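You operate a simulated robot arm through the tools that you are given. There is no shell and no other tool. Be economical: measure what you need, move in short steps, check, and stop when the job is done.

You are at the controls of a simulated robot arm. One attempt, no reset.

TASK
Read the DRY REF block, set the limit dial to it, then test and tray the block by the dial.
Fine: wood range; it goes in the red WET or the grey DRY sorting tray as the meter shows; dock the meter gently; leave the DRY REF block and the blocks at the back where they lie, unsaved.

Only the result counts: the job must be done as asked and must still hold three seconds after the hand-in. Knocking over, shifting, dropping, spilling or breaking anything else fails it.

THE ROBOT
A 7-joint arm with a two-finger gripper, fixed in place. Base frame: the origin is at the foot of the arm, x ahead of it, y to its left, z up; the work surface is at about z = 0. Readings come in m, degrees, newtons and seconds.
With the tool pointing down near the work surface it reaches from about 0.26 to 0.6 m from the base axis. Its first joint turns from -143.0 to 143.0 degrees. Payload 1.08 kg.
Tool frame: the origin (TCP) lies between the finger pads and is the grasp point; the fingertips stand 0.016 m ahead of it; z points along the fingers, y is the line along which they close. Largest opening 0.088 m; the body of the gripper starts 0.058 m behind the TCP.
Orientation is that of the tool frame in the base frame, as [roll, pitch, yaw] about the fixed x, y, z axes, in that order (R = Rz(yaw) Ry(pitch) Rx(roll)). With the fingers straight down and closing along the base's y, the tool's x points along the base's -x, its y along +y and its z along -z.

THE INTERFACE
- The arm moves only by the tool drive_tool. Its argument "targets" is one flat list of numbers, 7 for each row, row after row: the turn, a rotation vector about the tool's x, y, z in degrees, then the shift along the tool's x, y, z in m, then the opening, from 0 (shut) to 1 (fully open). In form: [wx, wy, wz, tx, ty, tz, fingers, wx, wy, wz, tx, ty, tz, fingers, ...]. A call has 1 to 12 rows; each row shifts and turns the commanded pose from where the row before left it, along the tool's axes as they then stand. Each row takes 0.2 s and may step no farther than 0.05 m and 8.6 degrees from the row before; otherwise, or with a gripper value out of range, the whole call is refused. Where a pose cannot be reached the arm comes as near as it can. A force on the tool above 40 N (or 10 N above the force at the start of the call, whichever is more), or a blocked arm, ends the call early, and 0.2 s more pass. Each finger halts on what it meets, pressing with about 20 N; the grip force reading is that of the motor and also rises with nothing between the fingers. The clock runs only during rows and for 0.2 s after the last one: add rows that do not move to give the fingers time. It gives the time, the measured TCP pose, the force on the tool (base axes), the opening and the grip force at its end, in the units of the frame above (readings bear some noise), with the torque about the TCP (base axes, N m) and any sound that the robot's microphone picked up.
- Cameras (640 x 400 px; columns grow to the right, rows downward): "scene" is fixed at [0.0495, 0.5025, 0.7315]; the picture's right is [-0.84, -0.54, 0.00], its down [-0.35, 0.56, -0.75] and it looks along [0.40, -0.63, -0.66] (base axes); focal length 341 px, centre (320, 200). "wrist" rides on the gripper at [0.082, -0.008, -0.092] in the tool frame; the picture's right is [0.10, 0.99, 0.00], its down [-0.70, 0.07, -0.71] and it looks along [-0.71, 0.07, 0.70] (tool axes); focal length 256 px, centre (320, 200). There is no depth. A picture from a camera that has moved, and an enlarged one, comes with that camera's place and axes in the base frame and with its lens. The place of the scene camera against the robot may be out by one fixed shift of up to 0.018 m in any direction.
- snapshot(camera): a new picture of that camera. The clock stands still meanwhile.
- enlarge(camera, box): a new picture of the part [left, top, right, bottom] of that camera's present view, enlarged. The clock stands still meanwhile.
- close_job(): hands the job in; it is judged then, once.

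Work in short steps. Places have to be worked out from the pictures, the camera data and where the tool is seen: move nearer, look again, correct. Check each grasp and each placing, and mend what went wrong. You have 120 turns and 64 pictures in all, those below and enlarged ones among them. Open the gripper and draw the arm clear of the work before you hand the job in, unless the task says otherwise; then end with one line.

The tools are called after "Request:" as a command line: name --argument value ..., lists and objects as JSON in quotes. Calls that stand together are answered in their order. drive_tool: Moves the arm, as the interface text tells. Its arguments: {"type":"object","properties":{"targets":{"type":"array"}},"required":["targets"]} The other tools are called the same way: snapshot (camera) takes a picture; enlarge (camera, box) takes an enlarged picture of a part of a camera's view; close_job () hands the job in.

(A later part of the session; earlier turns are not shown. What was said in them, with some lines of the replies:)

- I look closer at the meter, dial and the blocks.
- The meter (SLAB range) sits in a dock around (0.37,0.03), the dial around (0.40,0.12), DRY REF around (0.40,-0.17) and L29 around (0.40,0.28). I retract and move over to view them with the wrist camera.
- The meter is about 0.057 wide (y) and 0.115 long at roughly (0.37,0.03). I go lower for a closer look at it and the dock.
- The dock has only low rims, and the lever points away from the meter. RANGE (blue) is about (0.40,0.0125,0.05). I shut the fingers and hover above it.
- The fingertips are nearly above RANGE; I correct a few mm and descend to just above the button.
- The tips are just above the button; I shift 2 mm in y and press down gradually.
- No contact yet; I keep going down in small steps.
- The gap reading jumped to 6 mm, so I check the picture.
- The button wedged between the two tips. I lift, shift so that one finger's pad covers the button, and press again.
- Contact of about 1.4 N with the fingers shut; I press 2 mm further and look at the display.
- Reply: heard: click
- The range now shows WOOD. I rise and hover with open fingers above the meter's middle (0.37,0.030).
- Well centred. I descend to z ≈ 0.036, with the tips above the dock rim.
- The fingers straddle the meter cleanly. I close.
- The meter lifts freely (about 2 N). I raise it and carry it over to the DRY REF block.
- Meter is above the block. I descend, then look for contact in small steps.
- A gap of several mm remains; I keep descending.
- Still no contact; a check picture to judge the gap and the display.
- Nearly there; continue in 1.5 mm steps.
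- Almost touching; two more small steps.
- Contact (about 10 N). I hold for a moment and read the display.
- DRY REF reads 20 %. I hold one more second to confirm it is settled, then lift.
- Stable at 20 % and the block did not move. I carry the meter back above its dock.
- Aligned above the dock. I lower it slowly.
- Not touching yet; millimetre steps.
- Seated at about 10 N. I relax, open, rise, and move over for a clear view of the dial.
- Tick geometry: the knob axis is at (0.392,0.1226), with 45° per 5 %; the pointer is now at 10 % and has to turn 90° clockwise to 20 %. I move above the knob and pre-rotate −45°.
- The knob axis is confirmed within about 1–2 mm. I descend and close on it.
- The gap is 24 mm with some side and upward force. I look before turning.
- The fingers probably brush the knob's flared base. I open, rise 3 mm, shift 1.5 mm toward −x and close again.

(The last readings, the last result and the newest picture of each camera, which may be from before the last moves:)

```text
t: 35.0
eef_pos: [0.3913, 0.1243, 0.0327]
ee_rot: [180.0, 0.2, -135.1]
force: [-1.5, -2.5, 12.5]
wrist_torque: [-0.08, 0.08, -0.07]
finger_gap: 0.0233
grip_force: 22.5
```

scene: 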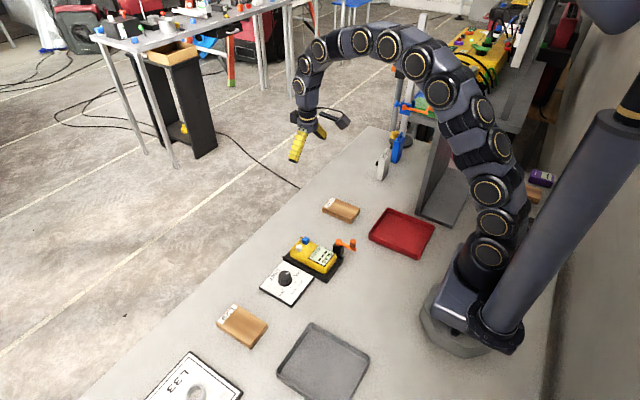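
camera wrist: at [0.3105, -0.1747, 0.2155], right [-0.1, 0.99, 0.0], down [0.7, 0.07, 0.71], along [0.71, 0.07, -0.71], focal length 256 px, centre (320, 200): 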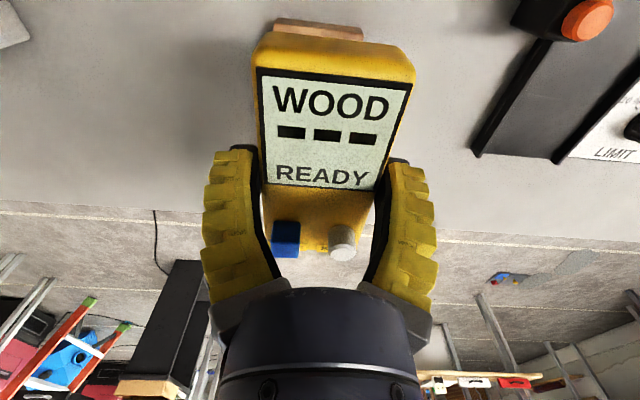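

Side forces are small now, and the upward force comes from the knob's taper. I turn the first 45° clockwise.

Request:
drive_tool --targets '[0, 0, 7.5, 0, 0, 0, 0.2, 0, 0, 7.5, 0, 0, 0, 0.2, 0, 0, 7.5, 0, 0, 0, 0.2, 0, 0, 7.5, 0, 0, 0, 0.2, 0, 0, 7.5, 0, 0, 0, 0.2, 0, 0, 7.5, 0, 0, 0, 0.2]'

Request:
enlarge --camera "wrist" --box '[220, 60, 420, 190]'

```text
t: 36.4
eef_pos: [0.3916, 0.1237, 0.0302]
ee_rot: [-179.9, 0.1, 179.8]
force: [5.2, -6.7, 9.5]
wrist_torque: [-0.02, -0.08, -0.04]
finger_gap: 0.0227
grip_force: 22.1
```

```text
3.08 times, centred on (320, 125) of wrist
camera zoom: at [0.3088, 0.1148, 0.1233], right [-0.1, 1.0, 0.0], down [0.7, 0.07, 0.71], along [0.71, 0.07, -0.7], focal length 788 px, centre (320, 431)
```

zoom: 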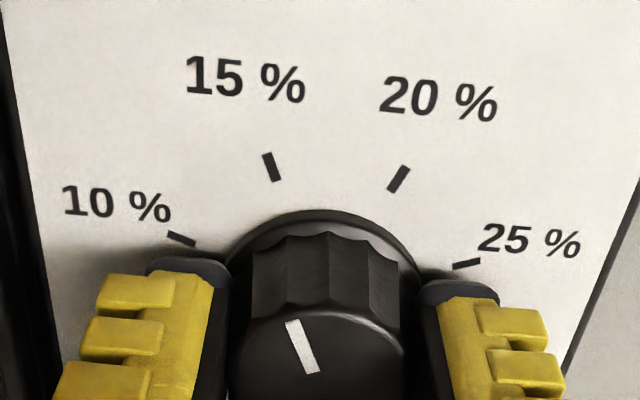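

The knob follows and is now at about 15 %. I turn another 45°.

Request:
drive_tool --targets '[0, 0, 7.5, 0, 0, 0, 0.2, 0, 0, 7.5, 0, 0, 0, 0.2, 0, 0, 7.5, 0, 0, 0, 0.2, 0, 0, 7.5, 0, 0, 0, 0.2, 0, 0, 7.5, 0, 0, 0, 0.2, 0, 0, 7.5, 0, 0, 0, 0.2]'

Request:
enlarge --camera "wrist" --box '[220, 60, 420, 190]'

```text
t: 37.8
eef_pos: [0.3901, 0.1244, 0.0308]
ee_rot: [180.0, 0.1, 134.8]
force: [5.8, -4.8, 7.4]
wrist_torque: [-0.01, -0.05, -0.03]
finger_gap: 0.0223
grip_force: 21.6
```

```text
3.08 times, centred on (320, 125) of wrist
camera zoom: at [0.3269, 0.1752, 0.1233], right [0.63, 0.77, 0.0], down [0.55, -0.45, 0.71], along [0.55, -0.45, -0.7], focal length 788 px, centre (320, 431)
```

zoom: 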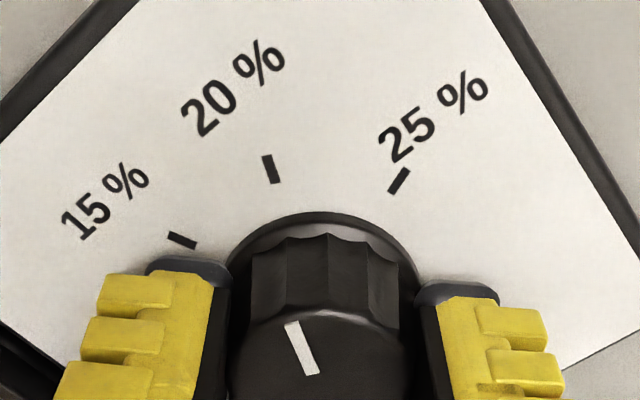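

The pointer works out to about +22.7° (20 % is at +22.5°). I release, rise, and check from a clear view.

Request:
drive_tool --targets '[0, 0, 0, 0, 0, 0, 0.6, 0, 0, 0, 0, 0, 0, 0.6, 0, 0, 0, 0, 0, -0.03, 0.6, 0, 0, 0, 0, 0, -0.04, 0.6, 0, 0, -7.5, 0, 0, -0.02, 0.6, 0, 0, -7.5, 0, 0, 0, 0.6, 0, 0, -7.5, 0, 0, 0, 0.6, 0, 0, -7.5, 0, 0, 0, 0.6, 0, 0, -7.5, 0, 0, 0, 0.6, 0, 0, -7.5, 0, 0, 0, 0.6, 0, 0, 0, 0.034, -0.003, 0, 0.6, 0, 0, 0, 0, 0, 0, 0.6]'

Request:
enlarge --camera "wrist" --box '[240, 60, 400, 160]'

```text
t: 40.4
eef_pos: [0.3546, 0.1202, 0.121]
ee_rot: [-180.0, -0.1, -179.9]
force: [0.0, 0.1, -0.9]
wrist_torque: [0.03, 0.0, -0.02]
finger_gap: 0.0572
grip_force: 3.1
```

```text
4.00 times, centred on (320, 110) of wrist
camera zoom: at [0.273, 0.1111, 0.2136], right [-0.1, 0.99, 0.0], down [0.7, 0.07, 0.71], along [0.7, 0.07, -0.71], focal length 1024 px, centre (320, 560)
```

zoom: 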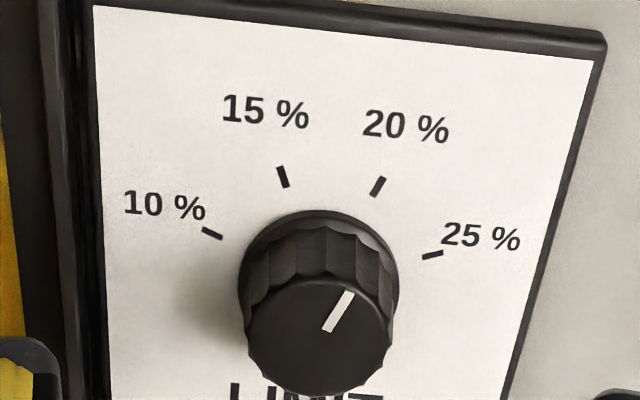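

The dial sits on 20 %. Now I return to the meter, open, and check alignment above it.

Request:
drive_tool --targets '[0, 0, 0, -0.008, -0.045, 0, 0.9, 0, 0, 0, -0.0075, -0.045, 0, 0.9, 0, 0, 0, 0, 0, 0, 0.9, 0, 0, 0, 0, 0, 0.03, 0.9, 0, 0, 0, 0, 0, 0, 0.9]'

Request:
enlarge --camera "scene" --box '[250, 200, 370, 285]'

```text
t: 41.6
eef_pos: [0.3727, 0.0299, 0.0924]
ee_rot: [179.9, -0.1, 180.0]
force: [0.7, 0.4, -0.5]
wrist_torque: [0.0, 0.01, 0.01]
finger_gap: 0.0811
grip_force: 1.2
```

```text
4.71 times, centred on (310, 242) of scene
camera zoom: at [0.0495, 0.5025, 0.7315], right [-0.84, -0.54, 0.0], down [-0.35, 0.56, -0.75], along [0.4, -0.63, -0.66], focal length 1607 px, centre (367, 0)
```

zoom: 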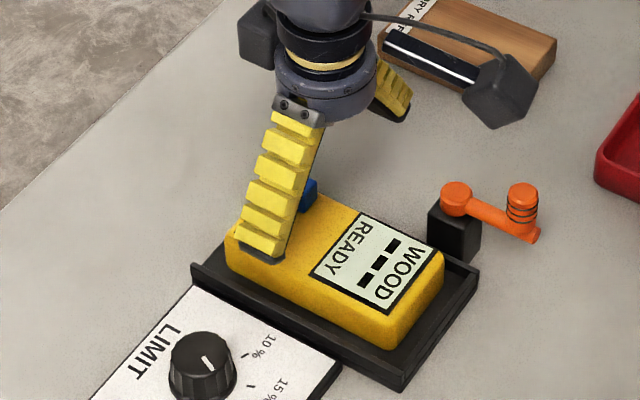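

The meter is in place. I descend, grip and lift it.

Request:
drive_tool --targets '[0, 0, 0, 0.0015, 0.0005, 0.03, 0.9, 0, 0, 0, 0, 0, 0.02, 0.9, 0, 0, 0, 0, 0, 0.007, 0.9, 0, 0, 0, 0, 0, 0, 0.9, 0, 0, 0, 0, 0, 0, 0.5, 0, 0, 0, 0, 0, 0, 0.5, 0, 0, 0, 0, 0, 0, 0.5]'

Request:
drive_tool --targets '[0, 0, 0, 0, 0, -0.004, 0.5, 0, 0, 0, 0, 0, -0.02, 0.5, 0, 0, 0, 0, 0, -0.03, 0.5, 0, 0, 0, 0, 0, -0.034, 0.5]'

```text
t: 43.2
eef_pos: [0.371, 0.0316, 0.0358]
ee_rot: [179.9, 0.0, 180.0]
force: [-0.2, 1.1, 0.1]
wrist_torque: [0.04, 0.03, 0.01]
finger_gap: 0.0546
grip_force: 20.4
```

```text
t: 44.2
eef_pos: [0.3712, 0.0317, 0.1235]
ee_rot: [-179.9, 0.0, 180.0]
force: [-0.6, 0.3, -2.2]
wrist_torque: [0.0, -0.01, -0.01]
finger_gap: 0.0548
grip_force: 20.1
```

Lifted. I carry it to L29, whose centre I judge at (0.398,0.267).

Request:
drive_tool --targets '[0, 0, 0, -0.0045, 0.0392, 0, 0.5, 0, 0, 0, -0.0045, 0.0392, 0, 0.5, 0, 0, 0, -0.0045, 0.0392, 0, 0.5, 0, 0, 0, -0.0045, 0.0392, 0, 0.5, 0, 0, 0, -0.0045, 0.0392, 0, 0.5, 0, 0, 0, -0.0045, 0.0392, 0, 0.5, 0, 0, 0, 0, 0, 0.03, 0.5, 0, 0, 0, 0, 0, 0.02, 0.5, 0, 0, 0, 0, 0, 0, 0.5]'

Request:
enlarge --camera "scene" --box '[170, 240, 330, 370]'

Request:
snapshot --camera "wrist"

```text
t: 46.2
eef_pos: [0.3974, 0.2665, 0.0725]
ee_rot: [179.9, 0.0, 179.8]
force: [0.3, 0.1, -2.3]
wrist_torque: [0.02, 0.02, -0.03]
finger_gap: 0.0544
grip_force: 20.8
```

```text
3.08 times, centred on (250, 305) of scene
camera zoom: at [0.0495, 0.5025, 0.7315], right [-0.84, -0.54, 0.0], down [-0.35, 0.56, -0.75], along [0.4, -0.63, -0.66], focal length 1050 px, centre (535, -123)
```

zoom: 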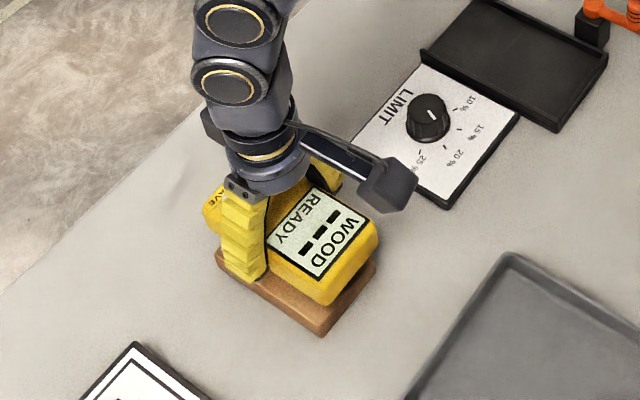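

```text
21 pictures are left
camera wrist: at [0.3151, 0.258, 0.1644], right [-0.1, 0.99, 0.0], down [0.7, 0.07, 0.71], along [0.71, 0.07, -0.71], focal length 256 px, centre (320, 200)
```

wrist: 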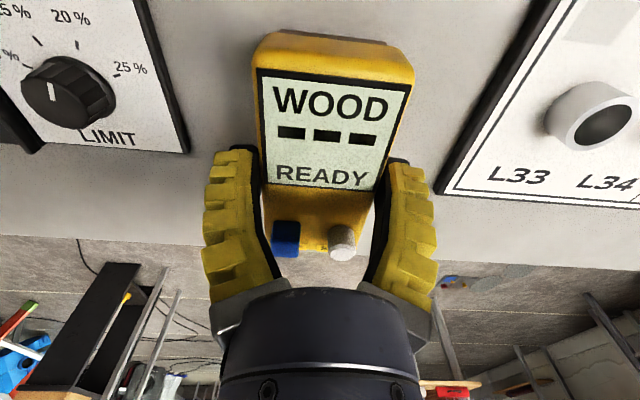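

Centred over L29. I lower to just above contact (expected at z ≈ 0.047), then take small steps.

Request:
drive_tool --targets '[0, 0, 0, 0, 0, 0.012, 0.5, 0, 0, 0, 0, 0, 0.008, 0.5, 0, 0, 0, 0, 0, 0.003, 0.5, 0, 0, 0, 0, 0, 0.001, 0.5]'

Request:
drive_tool --targets '[0, 0, 0, 0, 0, 0.001, 0.5]'

Request:
drive_tool --targets '[0, 0, 0, 0, 0, 0.001, 0.5]'

```text
t: 47.2
eef_pos: [0.3984, 0.2675, 0.0481]
ee_rot: [180.0, 0.1, -179.9]
force: [-0.4, 1.1, -1.9]
wrist_torque: [0.01, 0.01, 0.01]
finger_gap: 0.0543
grip_force: 19.7
```

```text
t: 47.6
eef_pos: [0.3984, 0.2672, 0.0477]
ee_rot: [-180.0, 0.1, -180.0]
force: [1.2, -2.1, 1.4]
wrist_torque: [0.0, 0.12, 0.02]
finger_gap: 0.0557
grip_force: 20.2
```

```text
t: 48.0
eef_pos: [0.3976, 0.2657, 0.0463]
ee_rot: [-179.9, 0.0, -180.0]
force: [0.6, -2.6, 4.7]
wrist_torque: [-0.02, 0.08, -0.01]
finger_gap: 0.057
grip_force: 20.0
```

Contact made; I hold about a second and a half and read.

Request:
drive_tool --targets '[0, 0, 0, 0, 0, 0, 0.5, 0, 0, 0, 0, 0, 0, 0.5, 0, 0, 0, 0, 0, 0, 0.5, 0, 0, 0, 0, 0, 0, 0.5, 0, 0, 0, 0, 0, 0, 0.5, 0, 0, 0, 0, 0, 0, 0.5, 0, 0, 0, 0, 0, 0, 0.5]'

Request:
enlarge --camera "wrist" --box '[220, 20, 440, 270]'

```text
t: 49.6
eef_pos: [0.3974, 0.2674, 0.048]
ee_rot: [-180.0, 0.0, 180.0]
force: [1.3, -0.2, 5.9]
wrist_torque: [-0.04, 0.0, 0.0]
finger_gap: 0.0574
grip_force: 20.4
```

```text
1.60 times, centred on (330, 145) of wrist
camera zoom: at [0.3156, 0.2581, 0.1387], right [-0.1, 0.99, 0.0], down [0.7, 0.07, 0.71], along [0.71, 0.07, -0.7], focal length 410 px, centre (304, 288)
```

zoom: 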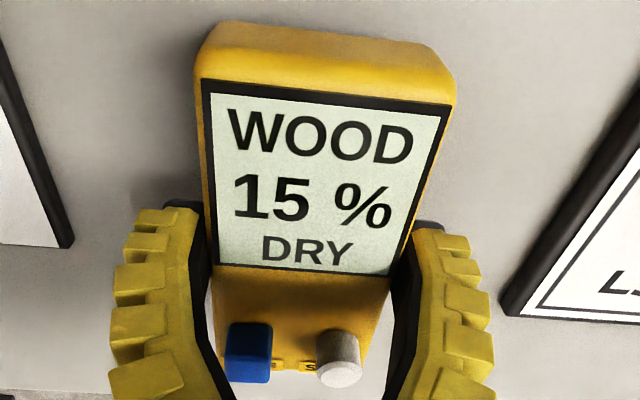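

L29 reads 15 % DRY at the 20 % limit, so it goes in the grey DRY tray. I lift the meter and take it back over the dock.

Request:
drive_tool --targets '[0, 0, 0, 0, 0, -0.005, 0.5, 0, 0, 0, 0, 0, -0.03, 0.5, 0, 0, 0, 0, 0, -0.041, 0.5, 0, 0, 0, 0.0045, -0.0392, 0, 0.5, 0, 0, 0, 0.0045, -0.0392, 0, 0.5, 0, 0, 0, 0.0045, -0.0392, 0, 0.5, 0, 0, 0, 0.0045, -0.0392, 0, 0.5, 0, 0, 0, 0.0045, -0.0392, 0, 0.5, 0, 0, 0, 0.0045, -0.0392, 0, 0.5, 0, 0, 0, 0, 0, 0.025, 0.5, 0, 0, 0, 0, 0, 0.025, 0.5, 0, 0, 0, 0, 0, 0, 0.5]'

Request:
enlarge --camera "scene" --box '[220, 200, 380, 350]'

```text
t: 52.2
eef_pos: [0.3697, 0.0313, 0.0694]
ee_rot: [-180.0, 0.0, -179.9]
force: [-0.1, 0.6, -2.3]
wrist_torque: [0.03, -0.04, -0.03]
finger_gap: 0.0546
grip_force: 19.6
```

```text
2.67 times, centred on (300, 275) of scene
camera zoom: at [0.0495, 0.5025, 0.7315], right [-0.84, -0.54, 0.0], down [-0.35, 0.56, -0.75], along [0.4, -0.63, -0.66], focal length 910 px, centre (373, 0)
```

zoom: 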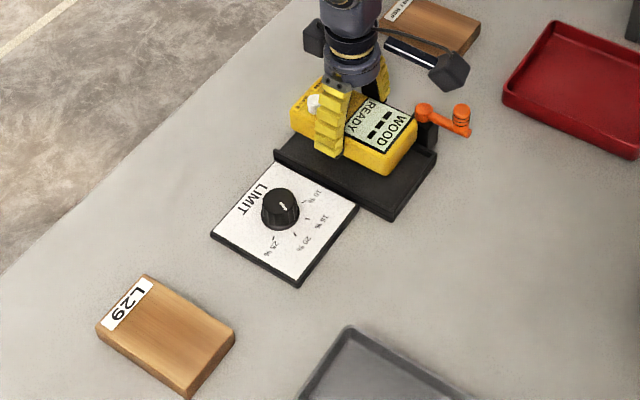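

All good. I lower it gently into the dock; contact is expected at about z = 0.035.

Request:
drive_tool --targets '[0, 0, 0, 0, 0, 0.015, 0.5, 0, 0, 0, 0, 0, 0.01, 0.5, 0, 0, 0, 0, 0, 0.005, 0.5, 0, 0, 0, 0, 0, 0.001, 0.5, 0, 0, 0, 0, 0, 0, 0.5]'

Request:
drive_tool --targets '[0, 0, 0, 0, 0, 0.001, 0.5]'

Request:
drive_tool --targets '[0, 0, 0, 0, 0, 0.001, 0.5]'

```text
t: 53.4
eef_pos: [0.3694, 0.0313, 0.0407]
ee_rot: [180.0, 0.0, 180.0]
force: [0.1, 0.1, -2.0]
wrist_torque: [0.02, 0.0, -0.04]
finger_gap: 0.054
grip_force: 20.0
```

```text
t: 53.8
eef_pos: [0.3721, 0.0306, 0.0396]
ee_rot: [-180.0, -0.1, 180.0]
force: [-0.2, -0.6, -2.6]
wrist_torque: [0.0, 0.03, -0.03]
finger_gap: 0.0541
grip_force: 20.0
```

```text
t: 54.2
eef_pos: [0.3692, 0.0317, 0.0376]
ee_rot: [179.9, 0.0, -180.0]
force: [-0.3, -1.0, -3.0]
wrist_torque: [-0.01, 0.01, 0.01]
finger_gap: 0.0542
grip_force: 19.8
```

Still hanging free; continuing.

Request:
drive_tool --targets '[0, 0, 0, 0, 0, 0.001, 0.5]'

Request:
drive_tool --targets '[0, 0, 0, 0, 0, 0.001, 0.5]'

Request:
drive_tool --targets '[0, 0, 0, 0, 0, 0.0007, 0.5]'

```text
t: 54.6
eef_pos: [0.3705, 0.0313, 0.0385]
ee_rot: [-180.0, 0.0, 180.0]
force: [1.1, 0.6, -1.8]
wrist_torque: [-0.02, 0.0, 0.01]
finger_gap: 0.0545
grip_force: 20.3
```

```text
t: 55.0
eef_pos: [0.3689, 0.0319, 0.0376]
ee_rot: [-179.9, 0.0, 179.9]
force: [-0.8, -0.2, -3.2]
wrist_torque: [-0.01, 0.0, 0.0]
finger_gap: 0.0542
grip_force: 20.0
```

```text
t: 55.4
eef_pos: [0.3694, 0.0319, 0.0361]
ee_rot: [180.0, 0.0, 180.0]
force: [-0.2, 1.2, -1.8]
wrist_torque: [-0.01, -0.05, 0.04]
finger_gap: 0.0547
grip_force: 20.7
```

Two more sub-millimetre steps.

Request:
drive_tool --targets '[0, 0, 0, 0, 0, 0.0007, 0.5]'

Request:
drive_tool --targets '[0, 0, 0, 0, 0, 0.0007, 0.5]'

```text
t: 55.8
eef_pos: [0.3708, 0.0311, 0.0348]
ee_rot: [-179.9, 0.1, 179.8]
force: [0.9, 2.2, 3.6]
wrist_torque: [-0.04, 0.23, -0.09]
finger_gap: 0.0563
grip_force: 19.8
```

```text
t: 56.2
eef_pos: [0.3705, 0.0321, 0.0349]
ee_rot: [180.0, 0.0, 179.9]
force: [-2.5, -0.1, 7.2]
wrist_torque: [-0.08, -0.17, 0.01]
finger_gap: 0.0571
grip_force: 20.5
```

Seated. I release, rise and move over L29 with the fingers open.

Request:
drive_tool --targets '[0, 0, 0, 0, 0, -0.0005, 0.9, 0, 0, 0, 0, 0, 0, 0.9, 0, 0, 0, 0, 0, -0.02, 0.9, 0, 0, 0, 0, 0, -0.04, 0.9, 0, 0, 0, 0, 0, -0.04, 0.9, 0, 0, 0, -0.0045, 0.0392, 0, 0.9, 0, 0, 0, -0.0045, 0.0392, 0, 0.9, 0, 0, 0, -0.0045, 0.0392, 0, 0.9, 0, 0, 0, -0.0045, 0.0392, 0, 1, 0, 0, 0, -0.0045, 0.0392, 0, 1, 0, 0, 0, -0.0045, 0.0392, 0, 1, 0, 0, 0, 0, 0, 0, 1]'

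Request:
snapshot --camera "wrist"

Request:
snapshot --camera "scene"

```text
t: 58.8
eef_pos: [0.3974, 0.2684, 0.1372]
ee_rot: [-180.0, 0.0, -180.0]
force: [0.5, 0.1, -0.7]
wrist_torque: [-0.01, 0.0, 0.01]
finger_gap: 0.0879
grip_force: 0.1
```

```text
18 pictures are left
camera wrist: at [0.3147, 0.2592, 0.229], right [-0.1, 0.99, 0.0], down [0.7, 0.07, 0.71], along [0.71, 0.07, -0.7], focal length 256 px, centre (320, 200)
```

wrist: 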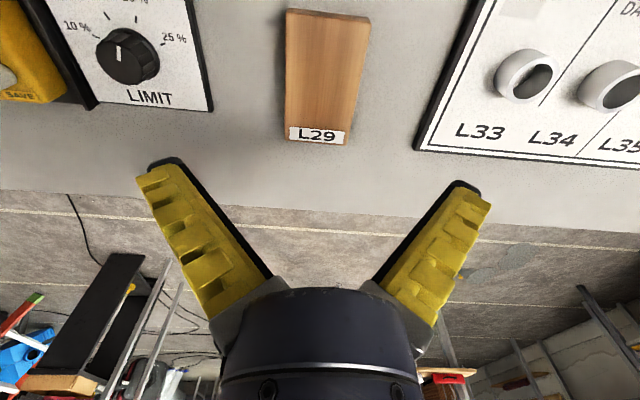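

```text
17 pictures are left
```

scene: 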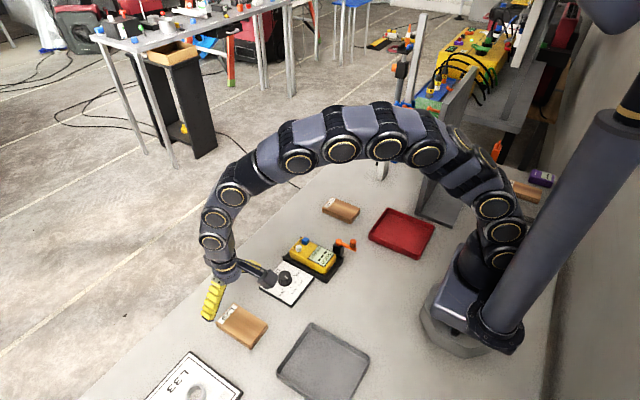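

The L29 centre is confirmed at (0.398,0.2687), with yaw about 0 and width about 0.057. I descend, with small last steps.

Request:
drive_tool --targets '[0, 0, 0, 0, 0, 0.04, 1, 0, 0, 0, 0, 0, 0.04, 1, 0, 0, 0, 0, 0, 0.025, 1, 0, 0, 0, 0, 0, 0.008, 1, 0, 0, 0, 0, 0, 0.0045, 1, 0, 0, 0, 0, 0, 0, 1]'

Request:
drive_tool --targets '[0, 0, 0, 0, 0, 0, 0.5, 0, 0, 0, 0, 0, 0, 0.5, 0, 0, 0, 0, 0, 0, 0.5, 0, 0, 0, 0, 0, 0, 0.5]'

Request:
drive_tool --targets '[0, 0, 0, 0, 0, -0.005, 0.5, 0, 0, 0, 0, 0, -0.01, 0.5, 0, 0, 0, 0, 0, 0, 0.5]'

Request:
enlarge --camera "scene" --box '[170, 260, 290, 360]'

```text
t: 60.2
eef_pos: [0.3963, 0.2664, 0.0183]
ee_rot: [179.9, 0.0, 179.9]
force: [-0.3, -0.9, 0.5]
wrist_torque: [-0.02, 0.03, -0.02]
finger_gap: 0.0877
grip_force: 0.1
```

```text
t: 61.2
eef_pos: [0.3963, 0.2671, 0.018]
ee_rot: [-180.0, 0.0, 179.9]
force: [0.1, -0.4, 0.4]
wrist_torque: [-0.01, 0.0, 0.02]
finger_gap: 0.0558
grip_force: 19.9
```

```text
t: 62.0
eef_pos: [0.3968, 0.2672, 0.0329]
ee_rot: [180.0, 0.1, -180.0]
force: [-0.8, 0.6, -0.6]
wrist_torque: [0.0, 0.03, 0.0]
finger_gap: 0.0558
grip_force: 20.3
```

```text
4.00 times, centred on (230, 310) of scene
camera zoom: at [0.0495, 0.5025, 0.7315], right [-0.84, -0.54, 0.0], down [-0.35, 0.56, -0.75], along [0.4, -0.63, -0.66], focal length 1366 px, centre (680, -240)
```

zoom: 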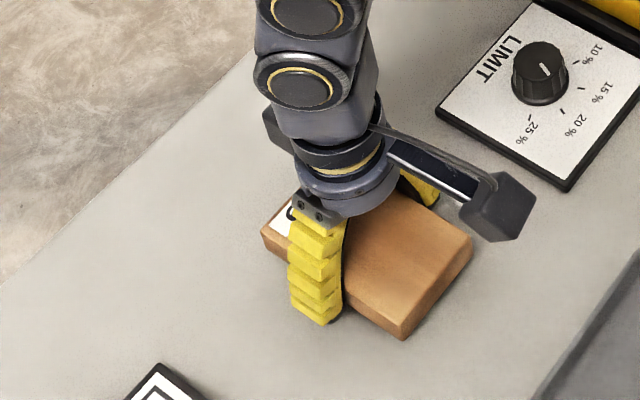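

L29 is held and lifting. I raise it and carry it above the grey tray's centre (0.205,0.246).

Request:
drive_tool --targets '[0, 0, 0, 0, 0, -0.04, 0.5, 0, 0, 0, 0, 0, -0.04, 0.5, 0, 0, 0, 0.038, -0.004, 0, 0.5, 0, 0, 0, 0.038, -0.004, 0, 0.5, 0, 0, 0, 0.038, -0.004, 0, 0.5, 0, 0, 0, 0.038, -0.004, 0, 0.5, 0, 0, 0, 0.038, -0.004, 0, 0.5, 0, 0, 0, 0, 0, 0, 0.5]'

Request:
snapshot --camera "wrist"

Request:
enlarge --camera "scene" --box '[240, 280, 420, 400]'

```text
t: 63.8
eef_pos: [0.2065, 0.2456, 0.1143]
ee_rot: [-180.0, 0.0, 179.9]
force: [0.7, -0.4, 0.1]
wrist_torque: [0.01, -0.01, -0.01]
finger_gap: 0.0557
grip_force: 20.0
```

```text
15 pictures are left
camera wrist: at [0.124, 0.2364, 0.2062], right [-0.1, 0.99, 0.0], down [0.7, 0.07, 0.71], along [0.71, 0.07, -0.7], focal length 256 px, centre (320, 200)
```

wrist: 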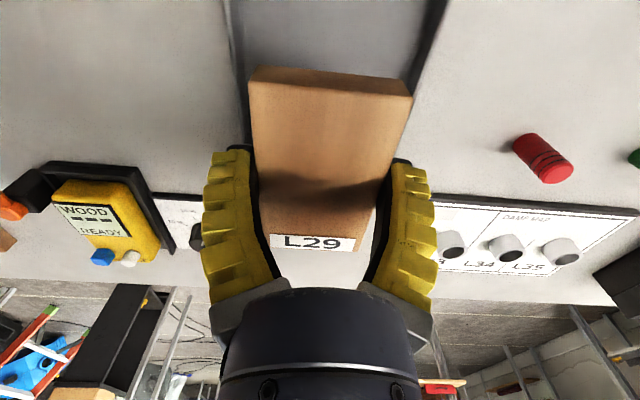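

```text
3.33 times, centred on (330, 340) of scene
camera zoom: at [0.0495, 0.5025, 0.7315], right [-0.84, -0.54, 0.0], down [-0.35, 0.56, -0.75], along [0.4, -0.63, -0.66], focal length 1138 px, centre (287, -267)
```

zoom: 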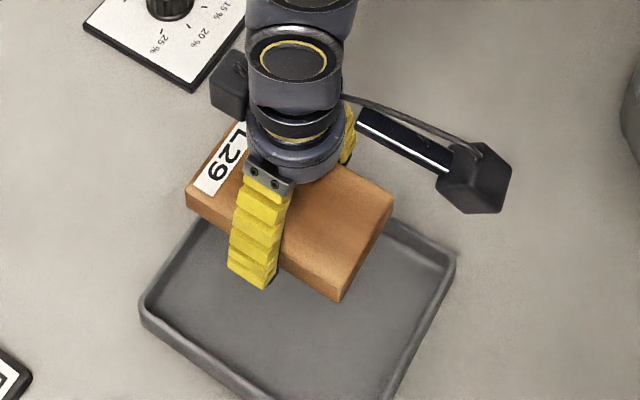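

The block lines up with the tray (tray centre about (0.205,0.247)). I lower it in.

Request:
drive_tool --targets '[0, 0, 0, 0, 0.002, 0.035, 0.5, 0, 0, 0, 0, 0, 0.03, 0.5, 0, 0, 0, 0, 0, 0.012, 0.5, 0, 0, 0, 0, 0, 0.004, 0.5, 0, 0, 0, 0, 0, 0.002, 0.5]'

Request:
enlarge --camera "scene" --box '[240, 280, 420, 400]'

```text
t: 65.0
eef_pos: [0.2077, 0.2471, 0.0301]
ee_rot: [180.0, 0.1, -180.0]
force: [0.9, 0.0, -0.7]
wrist_torque: [0.02, 0.0, 0.0]
finger_gap: 0.0558
grip_force: 19.6
```

```text
3.33 times, centred on (330, 340) of scene
camera zoom: at [0.0495, 0.5025, 0.7315], right [-0.84, -0.54, 0.0], down [-0.35, 0.56, -0.75], along [0.4, -0.63, -0.66], focal length 1138 px, centre (287, -267)
```

zoom: 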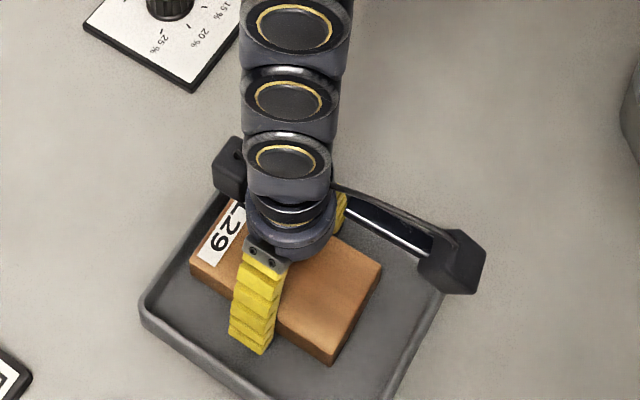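

It is inside the walls. Small steps down to the tray floor.

Request:
drive_tool --targets '[0, 0, 0, 0, 0, 0.002, 0.5, 0, 0, 0, 0, 0, 0.002, 0.5]'

Request:
drive_tool --targets '[0, 0, 0, 0, 0, 0.0015, 0.5]'

Request:
drive_tool --targets '[0, 0, 0, 0, 0, 0.0015, 0.5]'

```text
t: 65.6
eef_pos: [0.207, 0.2482, 0.027]
ee_rot: [-180.0, 0.0, 180.0]
force: [0.2, 0.0, -0.3]
wrist_torque: [0.02, 0.02, -0.02]
finger_gap: 0.0552
grip_force: 20.2
```

```text
t: 66.0
eef_pos: [0.2074, 0.2476, 0.0242]
ee_rot: [179.9, 0.0, 180.0]
force: [1.2, -0.3, -1.8]
wrist_torque: [0.04, 0.01, -0.02]
finger_gap: 0.0556
grip_force: 20.4
```

```text
t: 66.4
eef_pos: [0.2078, 0.2478, 0.0231]
ee_rot: [179.9, 0.0, 179.9]
force: [-0.7, -0.6, 1.3]
wrist_torque: [0.01, 0.11, 0.0]
finger_gap: 0.0562
grip_force: 20.2
```

The block touches the floor; half a millimetre more, then I release gently (opening only to 0.8) and lift straight up.

Request:
drive_tool --targets '[0, 0, 0, 0, 0, 0.0007, 0.5, 0, 0, 0, 0, 0, 0, 0.8, 0, 0, 0, 0, 0, 0, 0.8, 0, 0, 0, 0, 0, 0, 0.8, 0, 0, 0, 0, 0, -0.01, 0.8, 0, 0, 0, 0, 0, -0.03, 0.8, 0, 0, 0, 0, 0, -0.045, 0.8, 0, 0, 0, 0, 0, -0.045, 0.8]'

Request:
drive_tool --targets '[0, 0, 0, -0.04, -0.02, -0.01, 0.8, 0, 0, 0, -0.04, -0.02, -0.01, 0.8, 0, 0, 0, -0.04, -0.02, -0.01, 0.8, 0, 0, 0, -0.02, -0.02, -0.01, 0.8, 0, 0, 0, 0, 0, 0, 0.8]'

Request:
snapshot --camera "scene"

Request:
enlarge --camera "scene" --box '[220, 210, 400, 400]'

```text
t: 68.2
eef_pos: [0.2075, 0.249, 0.1526]
ee_rot: [-180.0, -0.2, 179.9]
force: [-0.5, -0.8, 1.1]
wrist_torque: [-0.01, 0.01, 0.0]
finger_gap: 0.0737
grip_force: 1.5
```

```text
t: 69.4
eef_pos: [0.3462, 0.1672, 0.1927]
ee_rot: [180.0, 0.1, -179.9]
force: [0.0, 0.2, 0.5]
wrist_torque: [0.02, 0.0, -0.02]
finger_gap: 0.0734
grip_force: 1.7
```

```text
12 pictures are left
```

scene: 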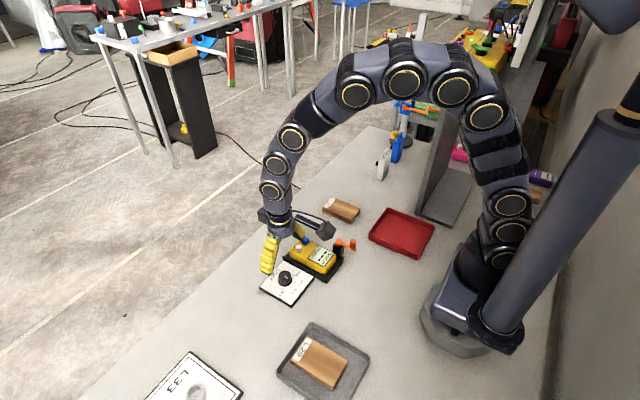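

```text
2.11 times, centred on (310, 305) of scene
camera zoom: at [0.0495, 0.5025, 0.7315], right [-0.84, -0.54, 0.0], down [-0.35, 0.56, -0.75], along [0.4, -0.63, -0.66], focal length 719 px, centre (341, -21)
```

zoom: 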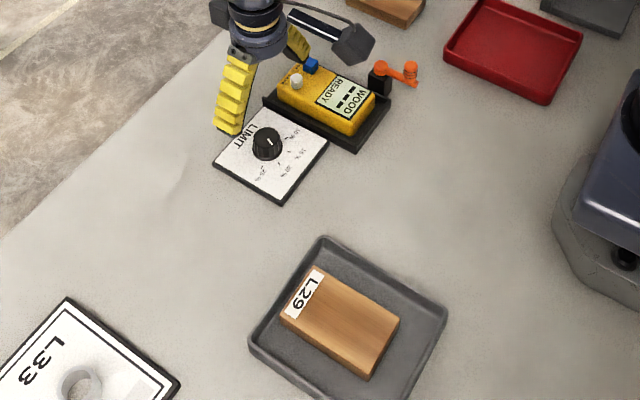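

L29 lies flat in the grey tray and the meter is docked. A last check of the dial and dock through the wrist camera.

Request:
drive_tool --targets '[0, 0, 0, 0.02, -0.04, -0.02, 0.8, 0, 0, 0, 0.03, -0.03, -0.02, 0.8, 0, 0, 0, 0, 0, 0, 0.8]'

Request:
enlarge --camera "wrist" --box '[200, 60, 440, 210]'

```text
t: 70.2
eef_pos: [0.2968, 0.0993, 0.2311]
ee_rot: [180.0, 0.1, -179.9]
force: [-0.1, 0.7, -0.1]
wrist_torque: [-0.01, -0.01, -0.01]
finger_gap: 0.0733
grip_force: 2.1
```

```text
2.67 times, centred on (320, 135) of wrist
camera zoom: at [0.2146, 0.0888, 0.3234], right [-0.1, 0.99, 0.0], down [0.7, 0.07, 0.71], along [0.71, 0.07, -0.7], focal length 683 px, centre (320, 373)
```

zoom: 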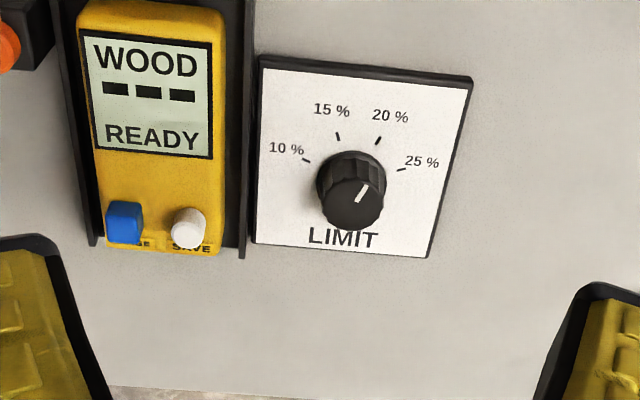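

The dial points at 20 %, the meter is docked in the WOOD range, L29 is in the DRY tray, and the arm is clear. I hand in.

Request:
close_job

```text
The job is handed in.
```

I set the limit dial to 20 %, the DRY REF reading in the wood range. L29 then read 15 % DRY, so it is in the grey DRY tray. The meter is back in its dock, nothing was saved, and the DRY REF block and the blocks at the back were left where they lay.
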